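You operate a simulated robot arm through the tools that you are given. There is no shell and no other tool. Be economical: measure what you need, move in short steps, check, and stop when the job is done.

You run a simulated two-armed robot. Do the job below in one go: nothing can be reset, and whatever is moved stays where it is left.

TASK
Take the small copper spool from the top of the side table and put it on the board of the wall shelf. Fetch the short black cable and set it on top of the teal spool on the top of the side table. Open the right blue drawer, fetch the short green cable and set it inside, then shut the drawer. Fetch the 5.0 round die from the yellow bay and set it on the top of the brown table. Put one of the white filters from the high shelf on top of the brown spool on the upper tread of the grey step. Lift the flat box lid open. Any order will do. Set down upright: white filter.

It is judged by the outcome, as a careful person would: the job done as asked, and still so three seconds after it is handed in. It fails if anything else is knocked over, pushed out of place, dropped, spilled or broken. Lids that push on must go on centred and level and be pressed home; caps that screw on are set level and turned clockwise until they are tight.

THE ROBOT
Two 6-joint arms with fingered hands on one trunk, on a base that drives. Base frame: it is fixed to the floor where the robot stands at the start and does not move with it; the origin is under the middle of the robot, x ahead of it, y to its left, z up; the surface under the hand at the start is at about z = 75. Readings come in cm, rad, newtons and seconds.
The left shoulder is at the start at [7, 19.1, 142.4], the right one opposite. With the tool pointing down near the work surface each hand reaches from about 44 to 86 cm from the robot's upright axis, wherever it stands, measured 20 degrees to its own side. Places, roughly: board of the wall shelf (24x168 cm) [82, 184, 140]; brown spool [-350, 975, 50]; flat box lid [40, 170, 90]; right blue drawer [50, 130, 70]; round die [-725, -50, 50]; short black cable [50, 0, 75]; short green cable [50, -50, 75]; small copper spool [75, 0, 75]; tb right [60, 130, 70]; teal spool [75, 50, 75]; top of the brown table [-580, 350, 80]; white filter [-650, 1025, 175]. Payload 4.7 kg a hand.
Tool frame (each hand has its own): the origin (TCP) lies between the finger pads and is the grasp point; the fingertips stand 3.6 cm ahead of it; z points along the fingers, y is the line along which they close. Largest opening 12 cm; the body of the gripper starts 4.2 cm behind the TCP. The gripper is a hand of 5 fingers: y runs from the thumb to the fingers, the wrist lies at [-1.8, -11.3, -19.8] in the tool frame, and closing takes about 1.5 s.
Orientation is that of the tool frame in the base frame, as [roll, pitch, yaw] about the fixed x, y, z axes, in that order (R = Rz(yaw) Ry(pitch) Rx(roll)). With the fingers straight down and the wrist toward the robot, the tool's x, y and z point along [0, 1, 0], [1, 0, 0] and [0, 0, -1] of the base frame.

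THE INTERFACE
- The arms move only by the tool drive_tool. It takes "left_commands", "right_commands" or both (then of equal length, played together; a hand with none holds still); each is text: rows parted by semicolons, each of 6 numbers parted by spaces: the shift along the tool's x, y, z in cm, then the turn, a rotation vector about the tool's x, y, z in rad. In form: tx ty tz rx ry rz; .... A call has 1 to 8 rows; each row shifts and turns the commanded pose from where the row before left it, along the tool's axes as they then stand. "left_fingers" and "right_fingers" are, for a hand that has rows, the finger opening in cm, from 0 to 12, set as the call begins (left out, the last holds). A row lasts 0.2 s, in which the tool goes at most 5 cm and 0.15 rad; a call with a longer step from one row to the next is refused whole, and so is a gripper value outside its range. A pose out of reach is approached as far as the arm can. The call stops where the force on the tool passes 40 N (or 10 N more than at its start, if that is more) or the arm is blocked; 0.2 s more then pass. Each finger travels about 4.5 cm/s and halts on what it meets, pressing with about 24 N; the grip force reading is that of the motor and also rises with nothing between the fingers. The clock runs only during rows and for 0.2 s after the last one: add rows that do not move to give the fingers time. It gives the time, the measured TCP pose, the force on the tool (base axes), the opening and the grip force at its end, in the units of the frame above (readings bear some noise), with the torque about the TCP (base axes, N m) and any sound that the robot's microphone picked up, and new pictures: "views" is both (left out), scene, wrist or none (wrist: the cameras of the hands that moved).
- Cameras (640 x 400 px; columns grow to the right, rows downward): "scene" is now at [12.72, 0.88, 163.14]; the picture's right is [0.12, -0.99, -0.00], its down [-0.75, -0.09, -0.66] and it looks along [0.65, 0.08, -0.76] (base axes); focal length 274 px, centre (320, 200). "left" rides on the left gripper at [-7.3, -9.1, -14.3] in its tool frame; the picture's right is [-0.80, -0.28, 0.53], its down [0.53, -0.73, 0.42] and it looks along [0.27, 0.62, 0.74] (tool axes); focal length 234 px, centre (320, 200). "right" rides on the right gripper at [7.3, -9.1, -14.3] in its tool frame; the picture's right is [-0.80, 0.28, -0.53], its down [-0.53, -0.73, 0.42] and it looks along [-0.27, 0.62, 0.74] (tool axes); focal length 234 px, centre (320, 200). There is no depth. A picture from a camera that has moved, and an enlarged one, comes with that camera's place and axes in the base frame and with its lens.
- raise_lower(by): slides the trunk up (or, below 0, down) by that many cm; the arms and the scene camera ride with it, the base frame stays. It gives what a move gives, with no picture.
- drive_base(legs): drives the robot by 1 to 6 legs, each [ahead, left, turn to the left] in cm, cm and rad, along the robot's own axes; the way and the turn of a leg run together, so that a leg with both is an arc; at most 150 cm and 3.142 rad a leg. The arms and the cameras ride along, it lands a little off, and it stops where it bumps. It gives what a move gives, and a new picture of the scene camera.
- set_fingers(index, middle, ring, little, thumb_bend, thumb_turn, hand): sets how far each is bent, from 0 (flat) to 1 (curled in); at 0.3 the hand is open as for a grip, at 0.7 the pads meet at the TCP. One left out holds its place. A second passes; each finger stops where it meets its share of the squeeze, and holds until it gets a number again. A gripper value or a shape takes the hand back. It gives what a move gives, with no picture; readings hold the bend of each and the force on index, middle, ring, little, thumb and palm. thumb_turn goes from beside the hand (0) to across from the fingers (1), as for a grip.
- hand_shape(shape, hand): the hand has 5 fingers and takes this shape, open, in about a second: jaw (thumb against the fingers, like two jaws); tri (thumb and two fingers); tip (a fingertip pinch); poke (one finger out to press); point (the index stretched); flat (the hand flat); cup (the hand cupped); fist (a fist). The gripper value then closes the fingers along that shape, each until it touches; the sizes above hold for jaw. It gives what a move gives, with no picture.
- aim_head(pan, tilt): turns the head with the scene camera to pan (to the left, within 1.501 rad either way) and tilt (down, from -0.506 to 1.204), counted from straight ahead of the robot. It gives what a move gives, and a new picture of the scene camera.
- inspect(camera, box): a new picture of the part [left, top, right, bottom] of that camera's present view, enlarged. The clock stands still meanwhile.
- job_done(): hands the job in; it is judged then, once.

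Work in short steps. Places have to be worked out from the pictures, the camera data and where the tool is seen: move nearer, look again, correct. Check each grasp and each placing, and mend what went wrong. You have 196 turns and 260 pictures in all, those below and enlarged ones among them. Open the grippers and draw the arms clear of the work before you hand the job in, unless the task says otherwise.

The tools are called after "Emit:" by a JSON object that holds its "op" and its "data". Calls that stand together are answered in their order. drive_tool: Moves the arms, as the interface text tells. Its arguments: {"type":"object","properties":{"left_commands":{"type":"string"},"left_fingers":{"type":"number"},"right_commands":{"type":"string"},"right_fingers":{"type":"number"},"views":{"type":"string","enum":["both","scene","wrist","none"]}},"required":[]} The other tools are called the same way: raise_lower (by) slides the trunk up or down; hand_shape (shape, hand) gives the hand a shape; set_fingers (index, middle, ring, little, thumb_bend, thumb_turn, hand) moves the fingers one by one; drive_base (legs) drives the base; aim_head (pan, tilt) turns the head that bears the scene camera; inspect (camera, box) takes an enlarged picture of a part of a camera's view; job_done () hands the job in.

At the start:

```text
time_s: 0.0
left_tcp_pos: [68.0, 23.61, 119.14]
left_tcp_rot: [3.141, -0.003, 1.57]
left_force: [0.3, -0.2, -0.2]
left_ft_torque: [-0.02, 0.02, 0.01]
left_opening: 11.96
left_grasp_force: 0.1
left_shape: jaw
left_bend: [0.3, 0.3, 0.3, 0.3, 0.3, 0.98]
left_finger forces: [0.1, 0.0, 0.0, 0.0, 0.0, 0.1]
right_tcp_pos: [66.09, -25.19, 119.1]
right_tcp_rot: [-3.14, 0.001, 1.571]
right_force: [0.3, 0.3, -0.4]
right_ft_torque: [-0.01, -0.01, 0.03]
right_opening: 11.96
right_grasp_force: 0.1
right_shape: jaw
right_bend: [0.3, 0.3, 0.3, 0.3, 0.3, 0.98]
right_finger forces: [0.0, 0.0, 0.0, 0.0, 0.0, 0.1]
trunk travel left (down, up): [-90.1, 3.9]
robot x, y, heading: [-0.28, -0.12, 0.003]
head pan, tilt: [0.117, 0.857]
```

scene: 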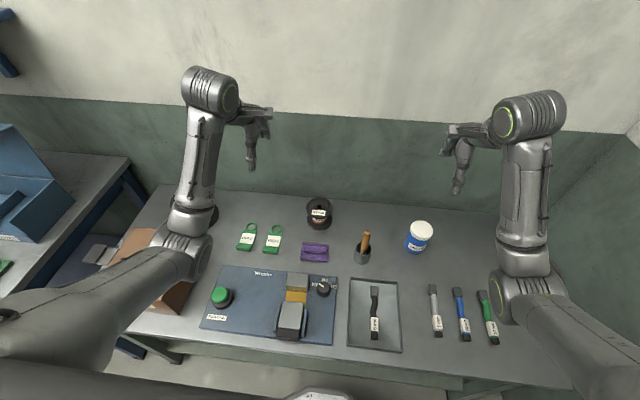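
right: 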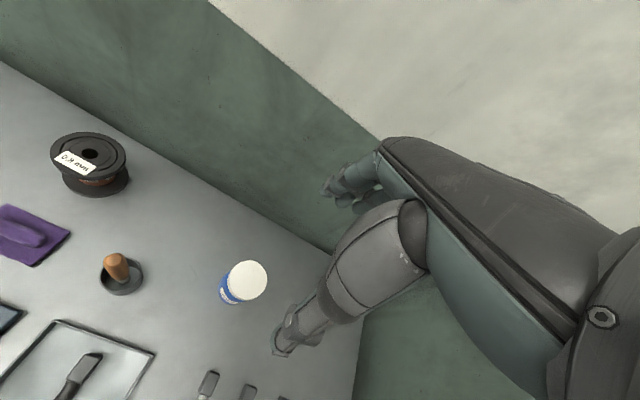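
left: 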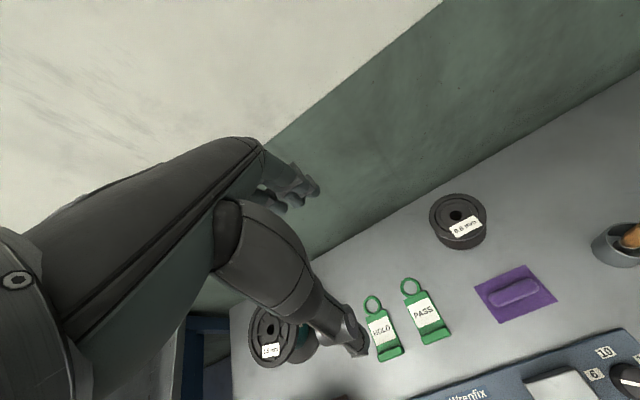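

The start picture shows the side table with spools, cables and a panel. I enlarge the parts that matter first.

Emit:
{"op": "inspect", "data": {"camera": "scene", "box": [160, 180, 340, 300]}}

Emit:
{"op": "inspect", "data": {"camera": "left", "box": [220, 180, 500, 400]}}

Emit:
{"op": "aim_head", "data": {"pan": 1.2, "tilt": 0.5}}

```text
3.33 times, centred on (250, 240) of scene
camera zoom: at [12.72, 0.88, 163.14], right [0.12, -0.99, 0.0], down [-0.75, -0.09, -0.66], along [0.65, 0.08, -0.76], focal length 913 px, centre (553, 67)
```

zoom: 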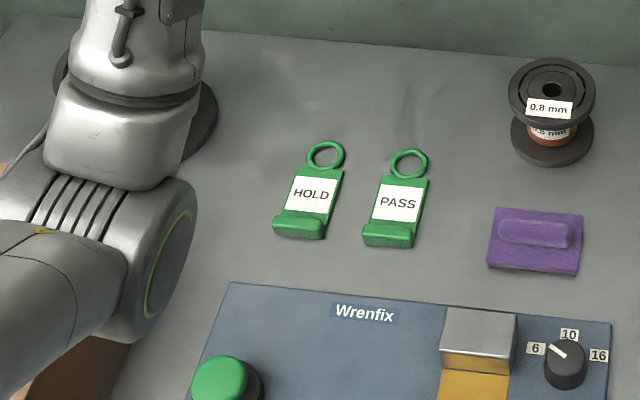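

```text
1.82 times, centred on (360, 290) of left
camera zoom: at [58.79, 16.58, 133.42], right [-0.28, -0.8, -0.53], down [-0.73, 0.53, -0.42], along [0.62, 0.27, -0.74], focal length 426 px, centre (247, 36)
```

zoom: 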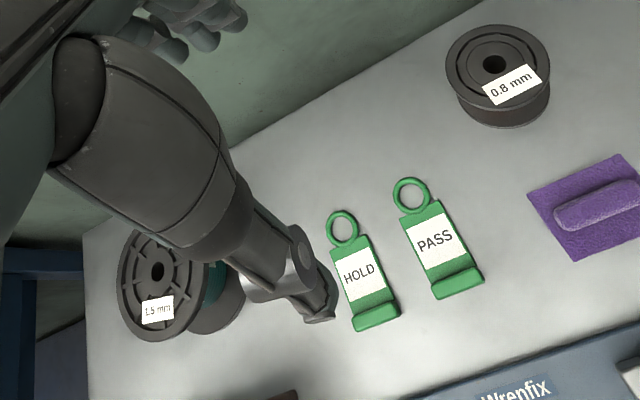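

```text
time_s: 1.3
left_tcp_pos: [67.91, 23.74, 119.17]
left_tcp_rot: [3.14, 0.0, 1.57]
left_force: [0.3, -0.3, -0.1]
left_ft_torque: [0.02, 0.01, 0.05]
left_opening: 11.98
left_grasp_force: 0.0
left_shape: jaw
left_bend: [0.3, 0.3, 0.3, 0.3, 0.3, 0.98]
left_finger forces: [0.0, 0.0, 0.0, 0.0, 0.1, 0.1]
right_tcp_pos: [66.09, -25.41, 119.19]
right_tcp_rot: [-3.141, 0.0, 1.57]
right_force: [0.3, -1.1, 0.3]
right_ft_torque: [-0.02, -0.01, -0.01]
right_opening: 11.98
right_grasp_force: 0.1
right_shape: jaw
right_bend: [0.3, 0.3, 0.3, 0.3, 0.3, 0.98]
right_finger forces: [0.0, 0.0, 0.0, 0.0, 0.1, 0.1]
trunk travel left (down, up): [-90.1, 3.9]
robot x, y, heading: [0.29, -0.28, -0.0]
head pan, tilt: [1.201, 0.499]
camera scene: at [8.29, 8.45, 166.19], right [0.93, -0.36, 0.0], down [-0.17, -0.45, -0.88], along [0.32, 0.82, -0.48], focal length 274 px, centre (320, 200)
```

scene: 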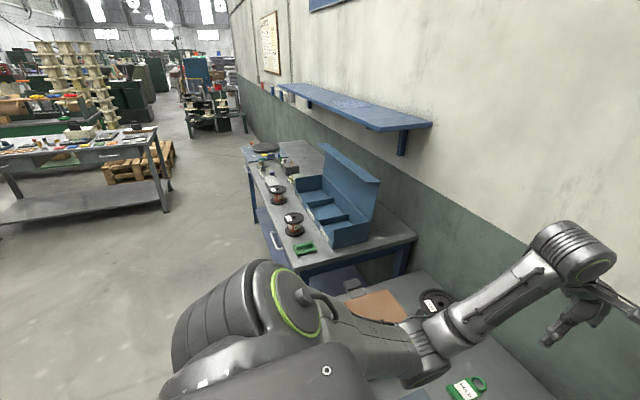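

The copper spool (0.8 mm) stands near (77, 9), about 10 cm wide, with its top near z 84. I bring the left hand over it and aim the head there.

Emit:
{"op": "aim_head", "data": {"pan": 0.15, "tilt": 0.7}}

Emit:
{"op": "drive_tool", "data": {"left_commands": "-2.5 1.5 3.2 0 0 0;-2.5 1.5 3.2 0 0 0;-2.5 1.5 3.2 0 0 0;-2.5 1.5 3.2 0 0 0;-2.5 1.5 3.2 0 0 0;-2.4 1.6 3.2 0 0 0;0 0 0 0 0 0", "left_fingers": 12}}

```text
time_s: 2.6
left_tcp_pos: [67.89, 23.74, 119.21]
left_tcp_rot: [3.141, 0.0, 1.572]
left_force: [0.3, 0.5, -0.5]
left_ft_torque: [-0.01, 0.0, -0.01]
left_opening: 11.96
left_grasp_force: 0.0
left_shape: jaw
left_bend: [0.3, 0.3, 0.3, 0.3, 0.3, 0.98]
left_finger forces: [0.1, 0.1, 0.0, 0.0, 0.1, 0.1]
right_tcp_pos: [66.13, -25.46, 119.19]
right_tcp_rot: [3.141, 0.001, 1.57]
right_force: [0.3, -0.6, 0.7]
right_ft_torque: [0.03, 0.02, 0.01]
right_opening: 11.97
right_grasp_force: 0.1
right_shape: jaw
right_bend: [0.3, 0.3, 0.3, 0.3, 0.3, 0.98]
right_finger forces: [0.0, 0.0, 0.1, 0.0, 0.0, 0.1]
trunk travel left (down, up): [-90.1, 3.9]
robot x, y, heading: [0.02, 0.52, -0.002]
head pan, tilt: [0.15, 0.7]
camera scene: at [13.39, 1.25, 164.42], right [0.15, -0.99, 0.0], down [-0.64, -0.1, -0.76], along [0.76, 0.12, -0.64], focal length 274 px, centre (320, 200)
```

scene: 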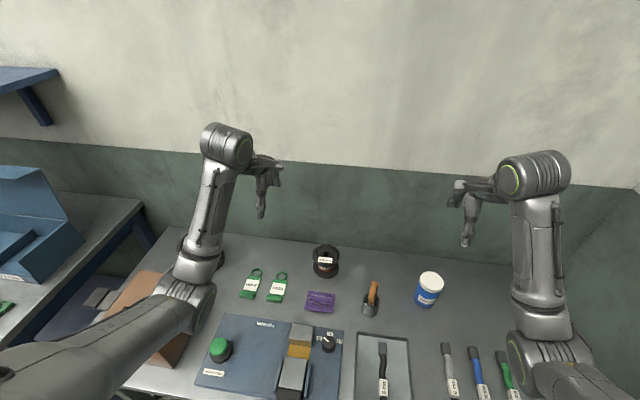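

```text
time_s: 4.2
left_tcp_pos: [76.97, 8.69, 99.85]
left_tcp_rot: [-3.141, 0.001, 1.57]
left_force: [-0.3, 0.4, 0.4]
left_ft_torque: [0.02, 0.01, 0.0]
left_opening: 11.96
left_grasp_force: 0.0
left_shape: jaw
left_bend: [0.3, 0.3, 0.3, 0.3, 0.3, 0.98]
left_finger forces: [0.1, 0.0, 0.0, 0.0, 0.1, 0.1]
right_tcp_pos: [66.1, -25.28, 119.15]
right_tcp_rot: [3.141, 0.001, 1.571]
right_force: [0.2, 0.3, 0.3]
right_ft_torque: [-0.01, -0.01, 0.0]
right_opening: 11.97
right_grasp_force: 0.0
right_shape: jaw
right_bend: [0.3, 0.3, 0.3, 0.3, 0.3, 0.98]
right_finger forces: [0.0, 0.1, 0.0, 0.0, 0.0, 0.1]
trunk travel left (down, up): [-90.1, 3.9]
robot x, y, heading: [-0.02, -0.06, -0.004]
head pan, tilt: [0.15, 0.7]
camera scene: at [13.35, 1.28, 164.42], right [0.15, -0.99, 0.0], down [-0.64, -0.1, -0.76], along [0.76, 0.11, -0.64], focal length 274 px, centre (320, 200)
camera left: at [67.87, 1.55, 114.16], right [-0.28, -0.8, -0.53], down [-0.73, 0.53, -0.42], along [0.62, 0.27, -0.74], focal length 234 px, centre (320, 200)
```

scene: 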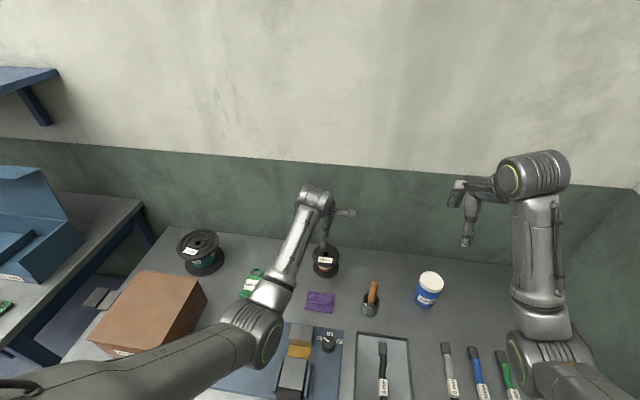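
left: 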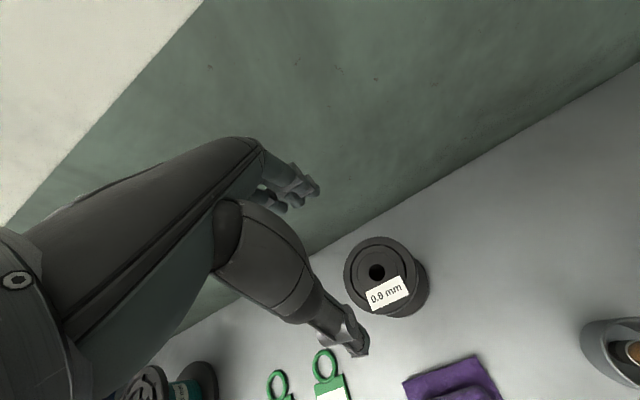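

The spool sits as judged, at about (77.5, 8.8). I go down around it and then close.

Emit:
{"op": "drive_tool", "data": {"left_commands": "0 0.1 3.5 0 0 0;0 0.1 3.5 0 0 0;0.1 0.1 3.5 0 0 0;0 0.1 3 0 0 0;0 0 2.5 0 0 0;0 0 2.2 0 0 0;0 0 0 0 0 0", "left_fingers": 12}}

```text
time_s: 5.8
left_tcp_pos: [77.44, 8.9, 82.06]
left_tcp_rot: [3.136, -0.001, 1.569]
left_force: [5.9, -1.8, 14.4]
left_ft_torque: [-0.07, -0.47, 0.01]
left_opening: 11.98
left_grasp_force: 0.1
left_shape: jaw
left_bend: [0.27, 0.3, 0.3, 0.3, 0.29, 0.97]
left_finger forces: [12.1, 0.0, 0.2, 0.0, 2.0, 0.0]
right_tcp_pos: [66.07, -25.47, 119.2]
right_tcp_rot: [3.139, 0.0, 1.57]
right_force: [-1.2, -0.1, 0.7]
right_ft_torque: [-0.01, 0.04, 0.03]
right_opening: 11.96
right_grasp_force: 0.0
right_shape: jaw
right_bend: [0.3, 0.3, 0.3, 0.3, 0.3, 0.98]
right_finger forces: [0.0, 0.0, 0.0, 0.0, 0.1, 0.1]
trunk travel left (down, up): [-90.1, 3.9]
robot x, y, heading: [-0.35, 0.4, -0.001]
head pan, tilt: [0.15, 0.7]
camera scene: at [13.24, 1.18, 164.45], right [0.15, -0.99, 0.0], down [-0.64, -0.1, -0.77], along [0.76, 0.11, -0.64], focal length 274 px, centre (320, 200)
camera left: at [68.26, 1.71, 96.27], right [-0.28, -0.8, -0.53], down [-0.73, 0.53, -0.43], along [0.63, 0.27, -0.73], focal length 234 px, centre (320, 200)
```

scene: 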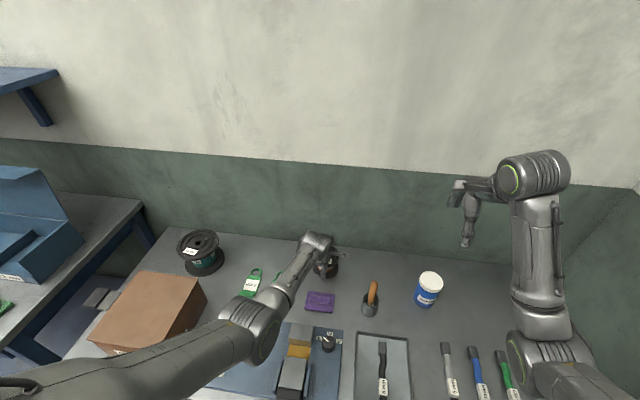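
left: 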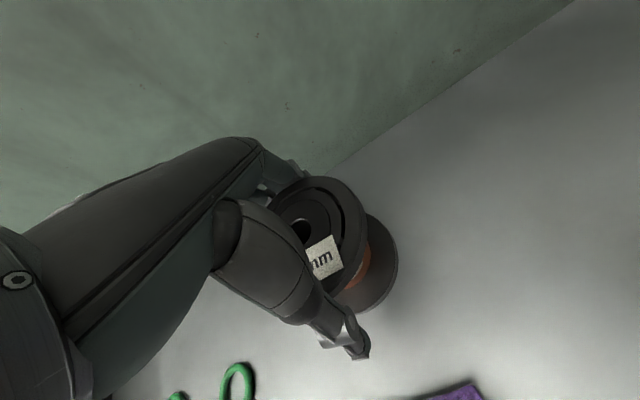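

The index finger is pressing on something, probably the flange rim. I back up slightly, shift a little outward and look closely.

Emit:
{"op": "drive_tool", "data": {"left_commands": "0 0 -1.5 0 0 0;-0.4 0.9 0 0 0 0;0 0 0 0 0 0;0 0 1.6 0 0 0;0 0 0 0 0 0", "views": "none"}}

Emit:
{"op": "inspect", "data": {"camera": "scene", "box": [240, 200, 400, 300]}}

Emit:
{"op": "inspect", "data": {"camera": "left", "box": [200, 130, 440, 380]}}

```text
time_s: 7.0
left_tcp_pos: [78.22, 8.5, 81.86]
left_tcp_rot: [3.138, 0.0, 1.571]
left_force: [-5.6, -0.9, 14.1]
left_ft_torque: [0.0, 0.24, 0.05]
left_opening: 12.01
left_grasp_force: 0.1
left_shape: jaw
left_bend: [0.3, 0.3, 0.3, 0.3, 0.27, 0.97]
left_finger forces: [3.5, 0.0, 0.0, 0.0, 10.1, 0.0]
right_tcp_pos: [65.89, -25.45, 119.13]
right_tcp_rot: [3.14, 0.0, 1.57]
right_force: [0.1, 0.2, -0.3]
right_ft_torque: [0.01, 0.01, 0.0]
right_opening: 11.95
right_grasp_force: 0.1
right_shape: jaw
right_bend: [0.3, 0.3, 0.3, 0.3, 0.3, 0.98]
right_finger forces: [0.0, 0.0, 0.0, 0.0, 0.0, 0.1]
trunk travel left (down, up): [-90.1, 3.9]
robot x, y, heading: [0.43, -0.22, -0.004]
head pan, tilt: [0.15, 0.7]
```

```text
4.00 times, centred on (320, 250) of scene
camera zoom: at [13.08, 1.18, 164.46], right [0.15, -0.99, 0.0], down [-0.64, -0.1, -0.77], along [0.76, 0.11, -0.64], focal length 1096 px, centre (320, 0)
```

zoom: 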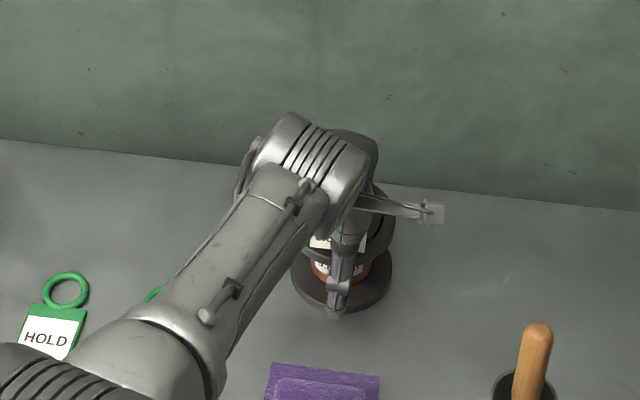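

```text
1.60 times, centred on (320, 255) of left
camera zoom: at [69.05, 1.31, 96.16], right [-0.28, -0.8, -0.53], down [-0.73, 0.53, -0.43], along [0.62, 0.27, -0.73], focal length 375 px, centre (320, 112)
```

zoom: 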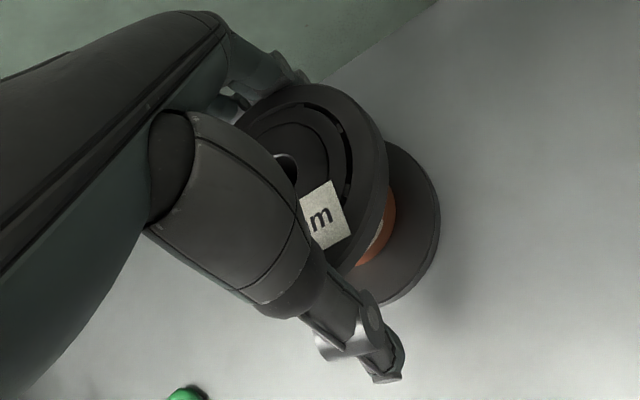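

Thumb and index both just touch the flange, so the spool is centred in the hand. I rise half a centimetre and close.

Emit:
{"op": "drive_tool", "data": {"left_commands": "0 -0.3 -0.8 0 0 0;0 0 0 0 0 0;0 0 0 0 0 0;0 0 0 0 0 0;0 0 0 0 0 0;0 0 0 0 0 0", "left_fingers": 6, "views": "wrist"}}

```text
time_s: 8.4
left_tcp_pos: [78.12, 8.62, 82.42]
left_tcp_rot: [3.141, 0.001, 1.571]
left_force: [1.1, 1.2, 0.0]
left_ft_torque: [0.18, -0.18, -0.05]
left_opening: 7.48
left_grasp_force: 23.6
left_shape: jaw
left_bend: [0.27, 0.48, 0.46, 0.43, 0.58, 0.98]
left_finger forces: [17.5, 17.7, 2.2, 0.0, 39.1, 0.0]
right_tcp_pos: [66.17, -25.3, 119.07]
right_tcp_rot: [-3.141, 0.001, 1.571]
right_force: [0.5, 0.6, 0.9]
right_ft_torque: [-0.01, 0.01, 0.01]
right_opening: 11.95
right_grasp_force: 0.0
right_shape: jaw
right_bend: [0.3, 0.3, 0.3, 0.3, 0.3, 0.98]
right_finger forces: [0.1, 0.0, 0.0, 0.0, 0.0, 0.1]
trunk travel left (down, up): [-90.1, 3.9]
robot x, y, heading: [-0.18, 0.49, -0.0]
head pan, tilt: [0.15, 0.7]
camera left: at [68.93, 1.43, 96.64], right [-0.28, -0.8, -0.53], down [-0.73, 0.53, -0.42], along [0.62, 0.27, -0.74], focal length 234 px, centre (320, 200)
```

left: 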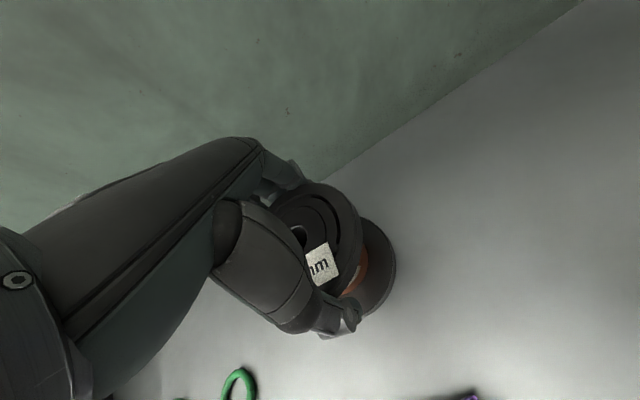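

The grip reads firm contact on thumb, index and middle. I lift the spool straight up and check.

Emit:
{"op": "drive_tool", "data": {"left_commands": "0 0 -2 0 0 0;0 0 -3 0 0 0;0 0 -4 0 0 0;0 0 -4 0 0 0;0 0 -4 0 0 0;0 0 0 0 0 0"}}

```text
time_s: 9.8
left_tcp_pos: [78.16, 8.55, 99.32]
left_tcp_rot: [-3.14, 0.0, 1.571]
left_force: [-0.1, 0.0, -6.8]
left_ft_torque: [-0.02, 0.0, 0.04]
left_opening: 7.41
left_grasp_force: 24.5
left_shape: jaw
left_bend: [0.27, 0.48, 0.46, 0.43, 0.59, 0.98]
left_finger forces: [16.8, 19.3, 2.3, 0.0, 39.2, 0.1]
right_tcp_pos: [66.21, -25.36, 119.08]
right_tcp_rot: [-3.141, 0.0, 1.57]
right_force: [0.8, 0.1, 0.3]
right_ft_torque: [0.02, 0.02, -0.01]
right_opening: 11.93
right_grasp_force: 0.1
right_shape: jaw
right_bend: [0.3, 0.3, 0.3, 0.3, 0.3, 0.98]
right_finger forces: [0.1, 0.1, 0.0, 0.0, 0.0, 0.0]
trunk travel left (down, up): [-90.1, 3.9]
robot x, y, heading: [0.03, 0.02, -0.001]
head pan, tilt: [0.15, 0.7]
camera scene: at [13.55, 1.26, 164.4], right [0.15, -0.99, 0.0], down [-0.64, -0.1, -0.76], along [0.76, 0.11, -0.65], focal length 274 px, centre (320, 200)
camera left: at [68.98, 1.36, 113.67], right [-0.28, -0.8, -0.52], down [-0.73, 0.53, -0.42], along [0.62, 0.27, -0.74], focal length 234 px, centre (320, 200)
```

scene: 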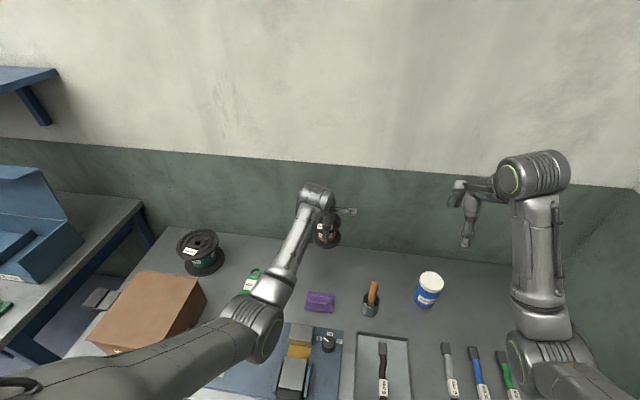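
left: 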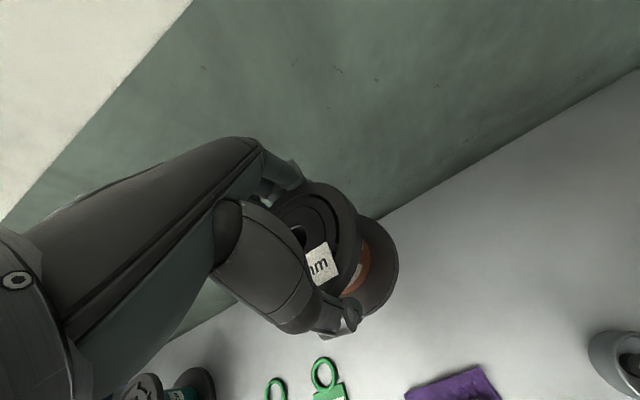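

The spool is held. I back the base off a little so the near items sit better in reach, and turn the right hand a quarter turn to match the black cable, which lies along x.

Emit:
{"op": "drive_base", "data": {"legs": [[-12, 0, 0]]}}

Emit:
{"op": "drive_tool", "data": {"right_commands": "0 0 0 0 0 -0.15;0 0 0 0 0 -0.15;0 0 0 0 0 -0.15;0 0 0 0 0 -0.15;0 0 0 0 0 -0.15;0 0 0 0 0 -0.15;0 0 0 0 0 -0.15;0 0 0 0 0 -0.15", "views": "none"}}

Emit:
{"op": "drive_tool", "data": {"right_commands": "0 0 0 0 0 -0.15;0 0 0 0 0 -0.15;0 0 0 0 0 -0.07;0 0 4 0 0 0;0 0 4 0 0 0;0 0 4 0 0 0;0 0 4 0 0 0;0 0 0 0 0 0", "right_fingers": 8}}

```text
time_s: 11.1
left_tcp_pos: [66.1, 8.43, 99.25]
left_tcp_rot: [-3.139, 0.0, 1.57]
left_force: [0.1, -0.6, -7.0]
left_ft_torque: [0.0, 0.04, 0.0]
left_opening: 7.43
left_grasp_force: 24.4
left_shape: jaw
left_bend: [0.27, 0.48, 0.46, 0.43, 0.59, 0.98]
left_finger forces: [16.7, 19.3, 2.4, 0.1, 39.1, 0.1]
right_tcp_pos: [54.33, -25.31, 118.93]
right_tcp_rot: [3.141, 0.0, 1.571]
right_force: [0.3, 0.3, 0.2]
right_ft_torque: [-0.01, -0.01, -0.01]
right_opening: 11.97
right_grasp_force: 0.1
right_shape: jaw
right_bend: [0.3, 0.3, 0.3, 0.3, 0.3, 0.98]
right_finger forces: [0.0, 0.1, 0.0, 0.0, 0.0, 0.0]
trunk travel left (down, up): [-90.1, 3.9]
robot x, y, heading: [-12.0, -0.16, 0.0]
head pan, tilt: [0.15, 0.7]
camera scene: at [1.62, 1.23, 164.37], right [0.15, -0.99, 0.0], down [-0.64, -0.1, -0.76], along [0.75, 0.11, -0.65], focal length 274 px, centre (320, 200)
```

scene: 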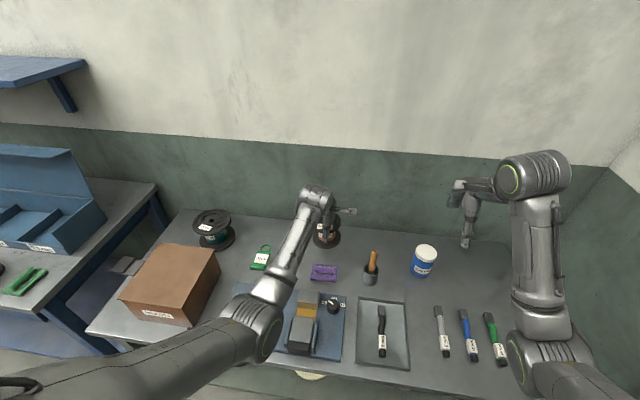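

```text
time_s: 12.9
left_tcp_pos: [66.02, 8.47, 99.34]
left_tcp_rot: [-3.139, 0.0, 1.572]
left_force: [-0.4, 1.0, -6.8]
left_ft_torque: [-0.02, 0.02, 0.0]
left_opening: 7.4
left_grasp_force: 23.9
left_shape: jaw
left_bend: [0.27, 0.48, 0.46, 0.43, 0.59, 0.98]
left_finger forces: [16.6, 19.3, 2.4, 0.0, 39.1, 0.0]
right_tcp_pos: [53.96, -25.29, 119.02]
right_tcp_rot: [3.141, -0.001, 2.774]
right_force: [0.1, 0.0, 0.1]
right_ft_torque: [-0.01, 0.01, -0.01]
right_opening: 11.96
right_grasp_force: 0.1
right_shape: jaw
right_bend: [0.3, 0.3, 0.3, 0.3, 0.3, 0.98]
right_finger forces: [0.0, 0.0, 0.1, 0.1, 0.1, 0.0]
trunk travel left (down, up): [-90.1, 3.9]
robot x, y, heading: [-12.15, -0.08, -0.0]
head pan, tilt: [0.15, 0.7]
```

```text
time_s: 14.7
left_tcp_pos: [65.99, 8.52, 99.35]
left_tcp_rot: [-3.139, -0.001, 1.569]
left_force: [-1.1, 0.4, -7.3]
left_ft_torque: [-0.02, -0.01, -0.02]
left_opening: 7.39
left_grasp_force: 24.6
left_shape: jaw
left_bend: [0.27, 0.48, 0.46, 0.43, 0.59, 0.98]
left_finger forces: [16.6, 19.3, 2.5, 0.1, 39.1, 0.0]
right_tcp_pos: [54.14, -25.38, 103.0]
right_tcp_rot: [-3.141, 0.0, 3.141]
right_force: [-0.3, 0.9, 0.4]
right_ft_torque: [0.0, -0.05, 0.01]
right_opening: 8.05
right_grasp_force: 0.0
right_shape: jaw
right_bend: [0.27, 0.38, 0.36, 0.35, 0.62, 0.99]
right_finger forces: [0.0, 0.0, 0.1, 0.0, 0.0, 0.0]
trunk travel left (down, up): [-90.1, 3.9]
robot x, y, heading: [-12.0, 0.12, 0.002]
head pan, tilt: [0.15, 0.7]
camera scene: at [1.38, 1.26, 164.41], right [0.15, -0.99, 0.0], down [-0.64, -0.1, -0.76], along [0.76, 0.11, -0.64], focal length 274 px, centre (320, 200)
camera right: at [46.89, -34.51, 117.49], right [0.8, 0.28, 0.52], down [0.53, -0.73, -0.42], along [0.27, 0.62, -0.74], focal length 234 px, centre (320, 200)
```

scene: 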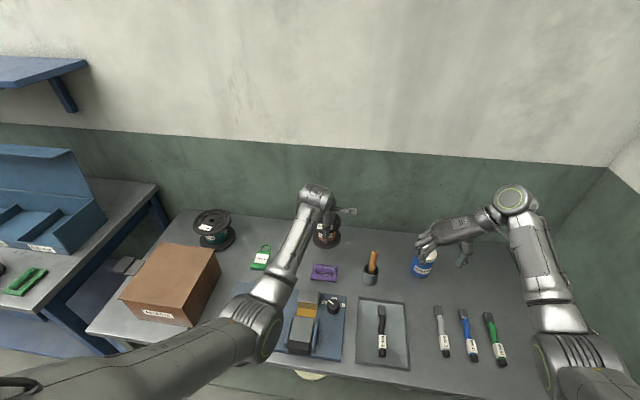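
right: 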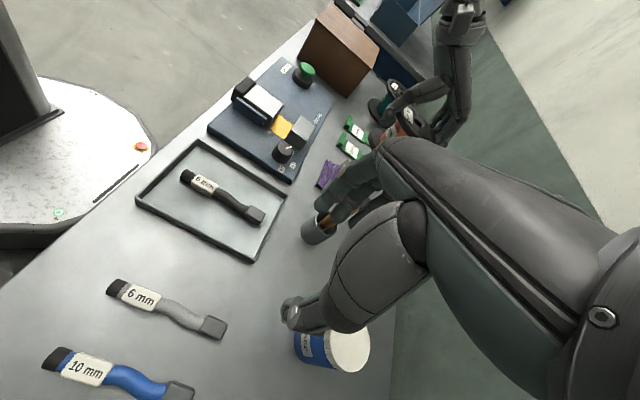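

The black cable centre is near (43.9, -12.2), confirmed by both cameras. I move the right hand over it.

Emit:
{"op": "drive_tool", "data": {"right_commands": "2.05 2.64 2.6 0 0 0;2.05 2.64 2.6 0 0 0;2.05 2.64 2.6 0 0 0;2.05 2.64 2.6 0 0 0;2.05 2.64 2.6 0 0 0;0 0 0 0 0 0", "right_fingers": 6}}

```text
time_s: 16.1
left_tcp_pos: [65.96, 8.49, 99.34]
left_tcp_rot: [-3.139, 0.0, 1.57]
left_force: [0.4, -0.2, -7.8]
left_ft_torque: [-0.02, 0.02, 0.02]
left_opening: 7.41
left_grasp_force: 24.5
left_shape: jaw
left_bend: [0.27, 0.48, 0.46, 0.43, 0.59, 0.98]
left_finger forces: [16.6, 19.3, 2.3, 0.0, 39.2, 0.0]
right_tcp_pos: [43.82, -12.23, 89.97]
right_tcp_rot: [-3.141, -0.002, 3.138]
right_force: [-0.2, -0.3, -0.5]
right_ft_torque: [0.03, -0.02, -0.02]
right_opening: 6.05
right_grasp_force: 0.1
right_shape: jaw
right_bend: [0.74, 0.45, 0.42, 0.4, 0.7, 1.0]
right_finger forces: [0.1, 0.0, 0.1, 0.0, 0.0, 0.1]
trunk travel left (down, up): [-90.1, 3.9]
robot x, y, heading: [-12.07, -0.04, 0.0]
head pan, tilt: [0.15, 0.7]
camera scene: at [1.44, 1.15, 164.4], right [0.15, -0.99, 0.0], down [-0.64, -0.1, -0.76], along [0.76, 0.11, -0.65], focal length 274 px, centre (320, 200)
camera right: at [36.63, -21.44, 104.42], right [0.81, 0.28, 0.52], down [0.53, -0.73, -0.43], along [0.27, 0.62, -0.74], focal length 234 px, centre (320, 200)
```

scene: 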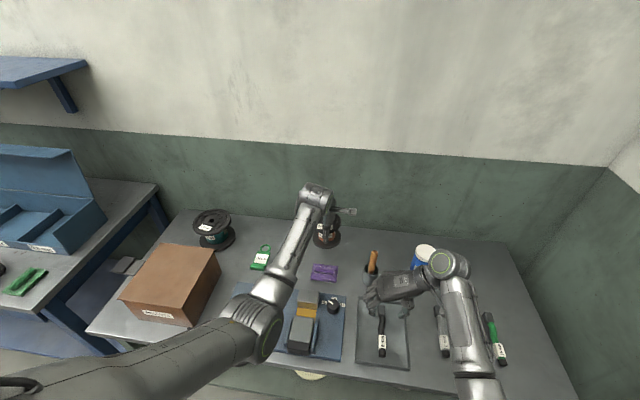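
right: 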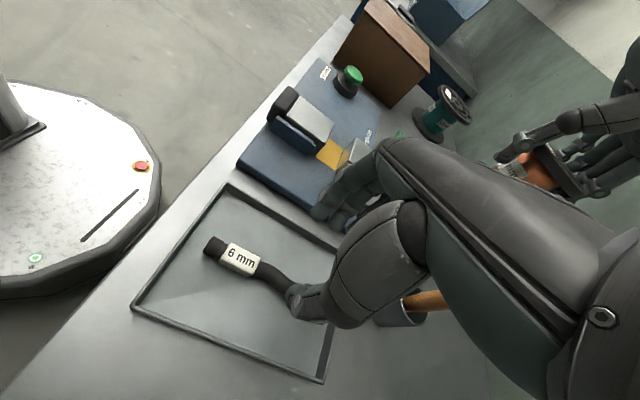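

The hand is over the cable's middle, just beyond the label. I descend until the tips are close to the tray floor, then close.

Emit:
{"op": "drive_tool", "data": {"right_commands": "0 0 3 0 0 0;0 0 3 0 0 0;0 0 2.5 0 0 0;0 0 1.2 0 0 0;0 0 0.6 0 0 0;0 0 0 0 0 0", "right_fingers": 5}}

```text
time_s: 17.5
left_tcp_pos: [65.96, 8.41, 99.45]
left_tcp_rot: [-3.139, 0.0, 1.571]
left_force: [0.2, 0.3, -6.9]
left_ft_torque: [-0.01, 0.0, 0.01]
left_opening: 7.45
left_grasp_force: 23.7
left_shape: jaw
left_bend: [0.27, 0.48, 0.46, 0.43, 0.59, 0.98]
left_finger forces: [16.7, 19.3, 2.4, 0.0, 39.1, 0.0]
right_tcp_pos: [43.87, -12.13, 79.82]
right_tcp_rot: [-3.141, 0.002, -3.142]
right_force: [-0.4, 0.0, -0.4]
right_ft_torque: [-0.01, 0.05, -0.04]
right_opening: 5.01
right_grasp_force: 0.1
right_shape: jaw
right_bend: [0.74, 0.48, 0.46, 0.43, 0.72, 1.0]
right_finger forces: [0.0, 0.1, 0.0, 0.0, 0.0, 0.0]
trunk travel left (down, up): [-90.1, 3.9]
robot x, y, heading: [-12.29, 0.3, 0.001]
head pan, tilt: [0.15, 0.7]
camera scene: at [1.38, 1.25, 164.4], right [0.15, -0.99, 0.0], down [-0.64, -0.1, -0.76], along [0.76, 0.11, -0.64], focal length 274 px, centre (320, 200)
camera right: at [36.56, -21.37, 94.27], right [0.8, 0.28, 0.52], down [0.53, -0.73, -0.42], along [0.27, 0.62, -0.74], focal length 234 px, centre (320, 200)
```

scene: 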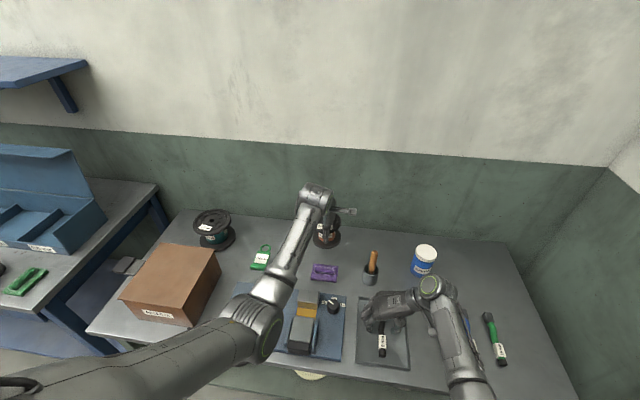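
right: 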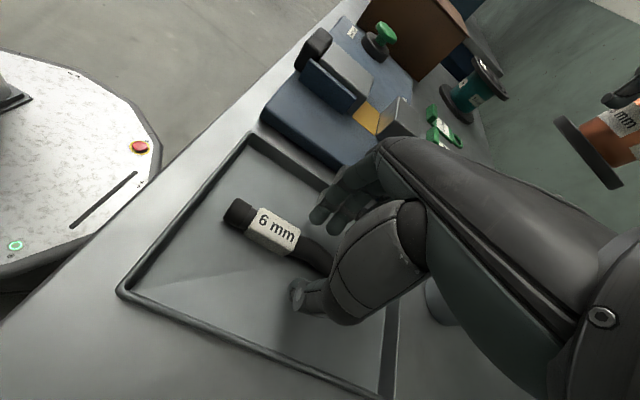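

No contact yet and the cable lies between thumb and fingers. I go slightly lower and close.

Emit:
{"op": "drive_tool", "data": {"right_commands": "0 0 0.5 0 0 0;0 0 0.4 0 0 0;0 0 0 0 0 0;0 0 0 0 0 0", "views": "none"}}

Emit:
{"op": "drive_tool", "data": {"right_commands": "0 0 0 0 0 0;0 0 0 0 0 0;0 0 0 0 0 0;0 0 0 0 0 0;0 0 0 0 0 0;0 0 0 0 0 0", "right_fingers": 0, "views": "wrist"}}

```text
time_s: 18.5
left_tcp_pos: [65.89, 8.59, 99.57]
left_tcp_rot: [-3.14, -0.001, 1.571]
left_force: [-0.3, -0.2, -7.4]
left_ft_torque: [-0.03, -0.02, 0.04]
left_opening: 7.43
left_grasp_force: 24.7
left_shape: jaw
left_bend: [0.27, 0.48, 0.46, 0.43, 0.59, 0.98]
left_finger forces: [16.6, 19.4, 2.4, 0.1, 39.1, 0.0]
right_tcp_pos: [43.77, -12.15, 79.2]
right_tcp_rot: [3.141, 0.004, 3.141]
right_force: [1.2, -0.5, 18.2]
right_ft_torque: [-0.18, 0.07, -0.06]
right_opening: 5.09
right_grasp_force: 0.1
right_shape: jaw
right_bend: [0.74, 0.48, 0.46, 0.43, 0.73, 1.0]
right_finger forces: [6.8, 1.1, 0.0, 0.1, 10.1, 0.0]
trunk travel left (down, up): [-90.1, 3.9]
robot x, y, heading: [-12.25, 0.12, 0.0]
head pan, tilt: [0.15, 0.7]
```

```text
time_s: 19.9
left_tcp_pos: [65.84, 8.64, 99.62]
left_tcp_rot: [-3.141, 0.002, 1.571]
left_force: [-0.1, 0.7, -6.3]
left_ft_torque: [-0.01, -0.01, 0.03]
left_opening: 7.43
left_grasp_force: 23.9
left_shape: jaw
left_bend: [0.27, 0.48, 0.46, 0.43, 0.59, 0.98]
left_finger forces: [16.6, 19.3, 2.5, 0.1, 39.1, 0.0]
right_tcp_pos: [43.64, -11.98, 79.02]
right_tcp_rot: [3.141, 0.002, 3.139]
right_force: [-1.3, 6.0, 18.9]
right_ft_torque: [0.62, 0.28, 0.0]
right_opening: 2.72
right_grasp_force: 24.1
right_shape: jaw
right_bend: [0.74, 0.59, 0.62, 0.59, 0.79, 1.0]
right_finger forces: [28.5, 3.9, 2.1, 0.1, 15.5, 0.0]
trunk travel left (down, up): [-90.1, 3.9]
robot x, y, heading: [-11.96, 0.1, 0.002]
head pan, tilt: [0.15, 0.7]
camera right: at [36.45, -21.27, 93.48], right [0.8, 0.28, 0.53], down [0.53, -0.73, -0.42], along [0.27, 0.62, -0.74], focal length 234 px, centre (320, 200)
```

right: 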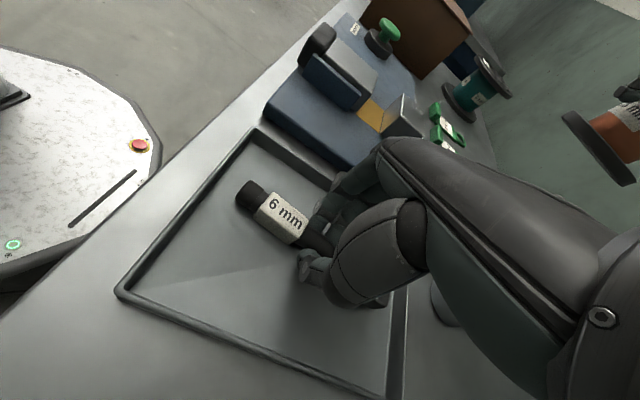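

The fingers have stopped on the cable. I lift it and check.

Emit:
{"op": "drive_tool", "data": {"right_commands": "0 0 -1 0 0 0;0 0 -2.5 0 0 0;0 0 -4 0 0 0;0 0 -4 0 0 0;0 0 -4 0 0 0;0 0 -4 0 0 0;0 0 0 0 0 0"}}

```text
time_s: 21.5
left_tcp_pos: [66.0, 8.51, 99.29]
left_tcp_rot: [-3.14, 0.0, 1.57]
left_force: [-0.5, 0.2, -7.2]
left_ft_torque: [-0.03, 0.01, -0.02]
left_opening: 7.42
left_grasp_force: 24.1
left_shape: jaw
left_bend: [0.27, 0.48, 0.46, 0.43, 0.59, 0.98]
left_finger forces: [16.5, 19.2, 2.4, 0.0, 39.2, 0.1]
right_tcp_pos: [43.84, -12.08, 98.49]
right_tcp_rot: [3.141, -0.002, 3.14]
right_force: [-0.3, 0.9, -0.6]
right_ft_torque: [0.02, -0.03, 0.01]
right_opening: 2.62
right_grasp_force: 23.8
right_shape: jaw
right_bend: [0.74, 0.6, 0.62, 0.59, 0.79, 1.0]
right_finger forces: [10.9, 3.5, 2.0, 0.0, 16.4, 0.1]
trunk travel left (down, up): [-90.1, 3.9]
robot x, y, heading: [-11.83, -0.12, -0.001]
head pan, tilt: [0.15, 0.7]
camera scene: at [1.42, 1.23, 164.4], right [0.15, -0.99, 0.0], down [-0.64, -0.1, -0.76], along [0.76, 0.11, -0.65], focal length 274 px, centre (320, 200)
camera right: at [36.75, -21.39, 112.84], right [0.81, 0.28, 0.52], down [0.53, -0.73, -0.43], along [0.27, 0.62, -0.74], focal length 234 px, centre (320, 200)
```

scene: 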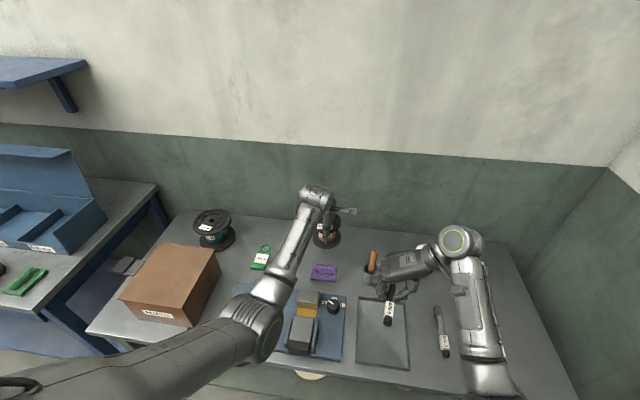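
right: 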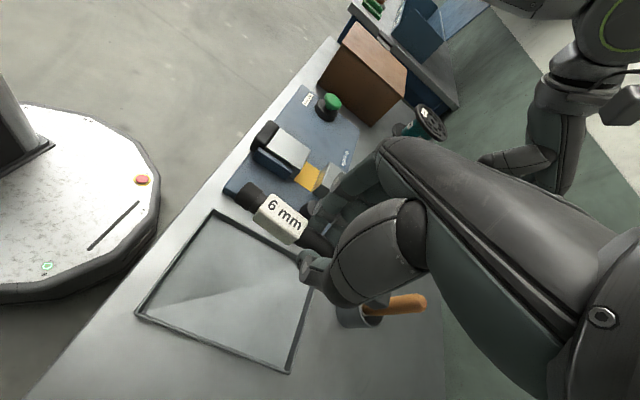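

The cable is held. Next stop is the teal spool, so I raise the left hand well clear of the blue box on the other bench, and drive left.

Emit:
{"op": "drive_tool", "data": {"left_commands": "0 0 -4.8 0 0 0;0 0 -4.8 0 0 0;0 0 -4.8 0 0 0;0 0 -4.8 0 0 0;0 0 -4.8 0 0 0;0 0 -4 0 0 0", "right_commands": "0 0 -2 0 0 0;0 0 -2 0 0 0;0 0 -2 0 0 0;0 0 0 0 0 0;0 0 0 0 0 0;0 0 0 0 0 0", "views": "none"}}

Emit:
{"op": "drive_base", "data": {"legs": [[0, 75, 0], [10, 0, 0]]}}

Emit:
{"op": "aim_head", "data": {"pan": -0.2, "tilt": 0.8}}

```text
time_s: 22.9
left_tcp_pos: [66.05, 8.47, 127.42]
left_tcp_rot: [-3.139, -0.001, 1.57]
left_force: [-0.1, -0.8, -7.5]
left_ft_torque: [-0.04, 0.03, -0.03]
left_opening: 7.34
left_grasp_force: 23.9
left_shape: jaw
left_bend: [0.27, 0.49, 0.46, 0.43, 0.59, 0.98]
left_finger forces: [16.2, 19.8, 2.5, 0.0, 38.9, 0.1]
right_tcp_pos: [43.75, -12.03, 104.39]
right_tcp_rot: [-3.141, 0.0, 3.139]
right_force: [0.7, 0.1, -1.8]
right_ft_torque: [-0.01, -0.06, -0.02]
right_opening: 2.62
right_grasp_force: 23.7
right_shape: jaw
right_bend: [0.74, 0.6, 0.62, 0.59, 0.79, 1.0]
right_finger forces: [10.9, 3.4, 1.9, 0.0, 16.3, 0.0]
trunk travel left (down, up): [-90.1, 3.9]
robot x, y, heading: [-12.09, -0.12, 0.002]
head pan, tilt: [0.15, 0.7]
```

```text
time_s: 27.6
left_tcp_pos: [76.08, 81.55, 127.53]
left_tcp_rot: [3.139, 0.0, 1.56]
left_force: [-0.5, 0.2, -7.0]
left_ft_torque: [-0.01, -0.04, 0.0]
left_opening: 7.38
left_grasp_force: 23.7
left_shape: jaw
left_bend: [0.27, 0.49, 0.46, 0.43, 0.59, 0.98]
left_finger forces: [16.2, 19.9, 2.4, 0.1, 38.7, 0.1]
right_tcp_pos: [53.8, 61.31, 104.5]
right_tcp_rot: [3.142, 0.0, 3.127]
right_force: [-0.2, 0.2, -1.7]
right_ft_torque: [-0.03, 0.02, 0.01]
right_opening: 2.62
right_grasp_force: 24.6
right_shape: jaw
right_bend: [0.74, 0.6, 0.62, 0.59, 0.79, 1.0]
right_finger forces: [10.9, 3.6, 1.9, 0.0, 16.3, 0.1]
trunk travel left (down, up): [-90.1, 3.9]
robot x, y, heading: [-1.95, 73.81, -0.012]
head pan, tilt: [0.15, 0.7]
camera scene: at [11.26, 74.99, 164.45], right [0.14, -0.99, 0.0], down [-0.64, -0.09, -0.77], along [0.76, 0.11, -0.64], focal length 274 px, centre (320, 200)
```

scene: 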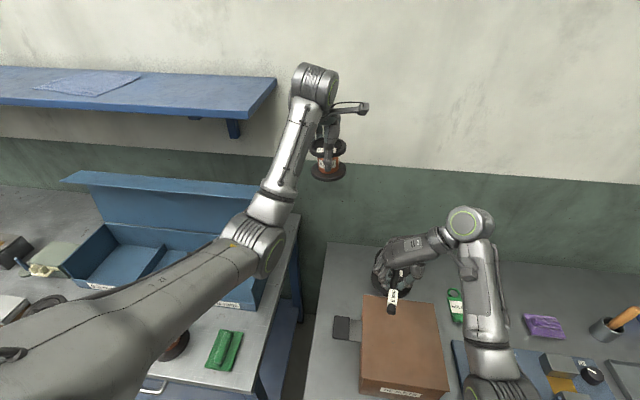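

```text
time_s: 28.5
left_tcp_pos: [76.61, 81.53, 127.28]
left_tcp_rot: [-3.14, 0.001, 1.56]
left_force: [0.3, -0.9, -6.2]
left_ft_torque: [0.0, -0.02, -0.01]
left_opening: 7.38
left_grasp_force: 23.9
left_shape: jaw
left_bend: [0.27, 0.49, 0.46, 0.43, 0.59, 0.98]
left_finger forces: [16.4, 19.9, 2.4, 0.0, 38.6, 0.0]
right_tcp_pos: [53.95, 61.28, 104.23]
right_tcp_rot: [3.141, -0.004, 3.129]
right_force: [-0.3, 0.3, -1.7]
right_ft_torque: [0.04, 0.05, 0.01]
right_opening: 2.61
right_grasp_force: 24.2
right_shape: jaw
right_bend: [0.74, 0.6, 0.62, 0.59, 0.79, 1.0]
right_finger forces: [10.8, 3.5, 2.0, 0.0, 16.4, 0.0]
trunk travel left (down, up): [-90.1, 3.9]
robot x, y, heading: [-1.5, 73.62, -0.011]
head pan, tilt: [-0.201, 0.799]
camera scene: at [11.31, 72.08, 163.56], right [-0.21, -0.98, 0.0], down [-0.7, 0.15, -0.7], along [0.68, -0.15, -0.72], focal length 274 px, centre (320, 200)
```

scene: 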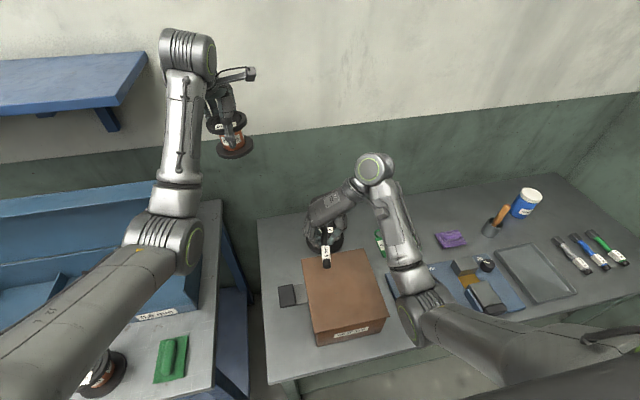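

The right hand hides most of the teal spool. I enlarge that region and use the right wrist camera.

Emit:
{"op": "inspect", "data": {"camera": "scene", "box": [270, 160, 430, 270]}}

Emit:
{"op": "inspect", "data": {"camera": "right", "box": [0, 0, 640, 400]}}

```text
3.64 times, centred on (350, 215) of scene
camera zoom: at [11.31, 72.08, 163.56], right [-0.21, -0.98, 0.0], down [-0.7, 0.15, -0.7], along [0.68, -0.15, -0.72], focal length 996 px, centre (211, 146)
```

zoom: 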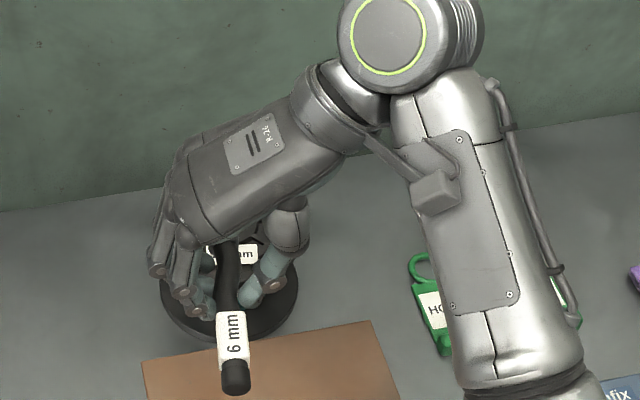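

```text
1.00 times, centred on (320, 200) of right (not enlarged: the box is as wide or as high as the picture)
camera zoom: at [46.85, 52.08, 118.69], right [0.81, 0.27, 0.52], down [0.52, -0.74, -0.43], along [0.27, 0.62, -0.74], focal length 234 px, centre (320, 200)
```

zoom: 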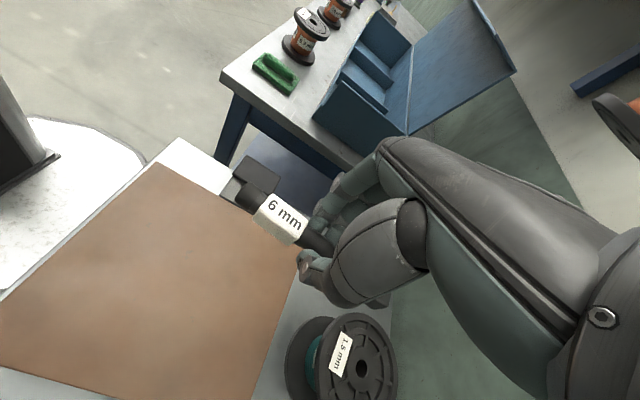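

The two rays put the teal spool's top centre at about (74.4, 56.9, 86), and its flange is about 13 cm wide. I move the cable over it.

Emit:
{"op": "drive_tool", "data": {"right_commands": "-4.08 -0.85 0 0 0 0;-4.08 -0.85 0 0 0 0;-4.08 -0.85 0 0 0 0;-4.08 -0.85 0 0 0 0;-4.08 -0.9 0 0 0 0;0 0 4 0 0 0;0 0 4 0 0 0;0 0 0 0 0 0"}}

Emit:
{"op": "inspect", "data": {"camera": "scene", "box": [270, 140, 430, 260]}}

```text
time_s: 30.3
left_tcp_pos: [76.39, 81.56, 127.27]
left_tcp_rot: [-3.14, 0.0, 1.56]
left_force: [0.6, 0.4, -7.4]
left_ft_torque: [-0.03, 0.01, 0.0]
left_opening: 7.39
left_grasp_force: 24.3
left_shape: jaw
left_bend: [0.27, 0.49, 0.46, 0.43, 0.59, 0.98]
left_finger forces: [16.2, 19.9, 2.4, 0.0, 38.7, 0.0]
right_tcp_pos: [74.55, 56.84, 96.38]
right_tcp_rot: [-3.141, 0.0, 3.132]
right_force: [0.4, -0.1, -1.4]
right_ft_torque: [0.04, 0.02, 0.0]
right_opening: 2.64
right_grasp_force: 23.7
right_shape: jaw
right_bend: [0.74, 0.6, 0.62, 0.59, 0.79, 1.0]
right_finger forces: [10.8, 3.3, 1.8, 0.0, 16.1, 0.0]
trunk travel left (down, up): [-90.1, 3.9]
robot x, y, heading: [-1.8, 73.86, -0.016]
head pan, tilt: [-0.201, 0.799]
camera scene: at [11.13, 72.11, 163.57], right [-0.21, -0.98, 0.0], down [-0.7, 0.15, -0.7], along [0.68, -0.15, -0.72], focal length 274 px, centre (320, 200)
camera right: at [67.12, 47.66, 110.79], right [0.81, 0.27, 0.52], down [0.52, -0.74, -0.42], along [0.27, 0.62, -0.74], focal length 234 px, centre (320, 200)
```

scene: 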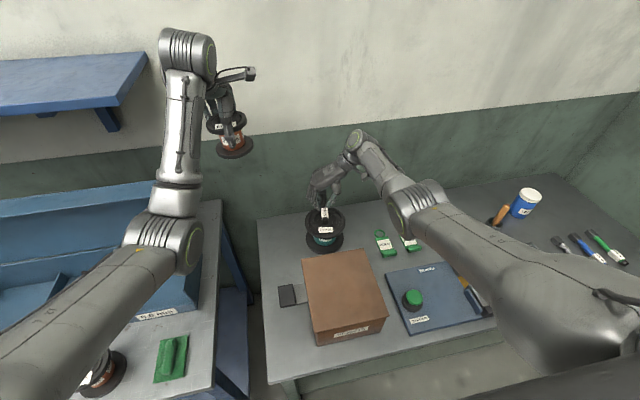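
right: 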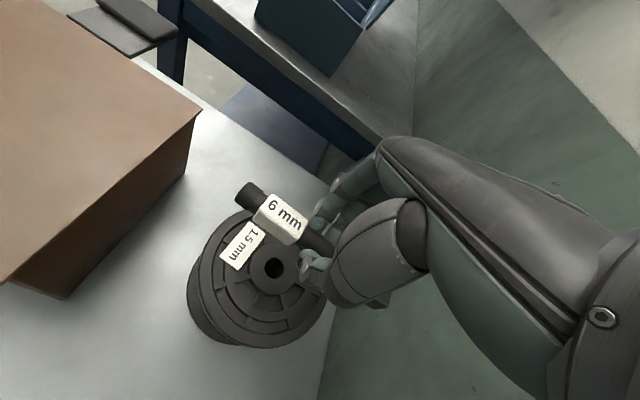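

```text
3.33 times, centred on (350, 200) of scene
camera zoom: at [11.13, 72.11, 163.57], right [-0.21, -0.98, 0.0], down [-0.7, 0.15, -0.7], along [0.68, -0.15, -0.72], focal length 913 px, centre (220, 200)
```

zoom: 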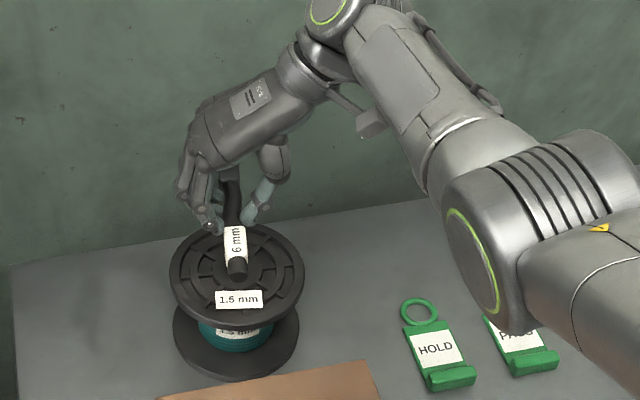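

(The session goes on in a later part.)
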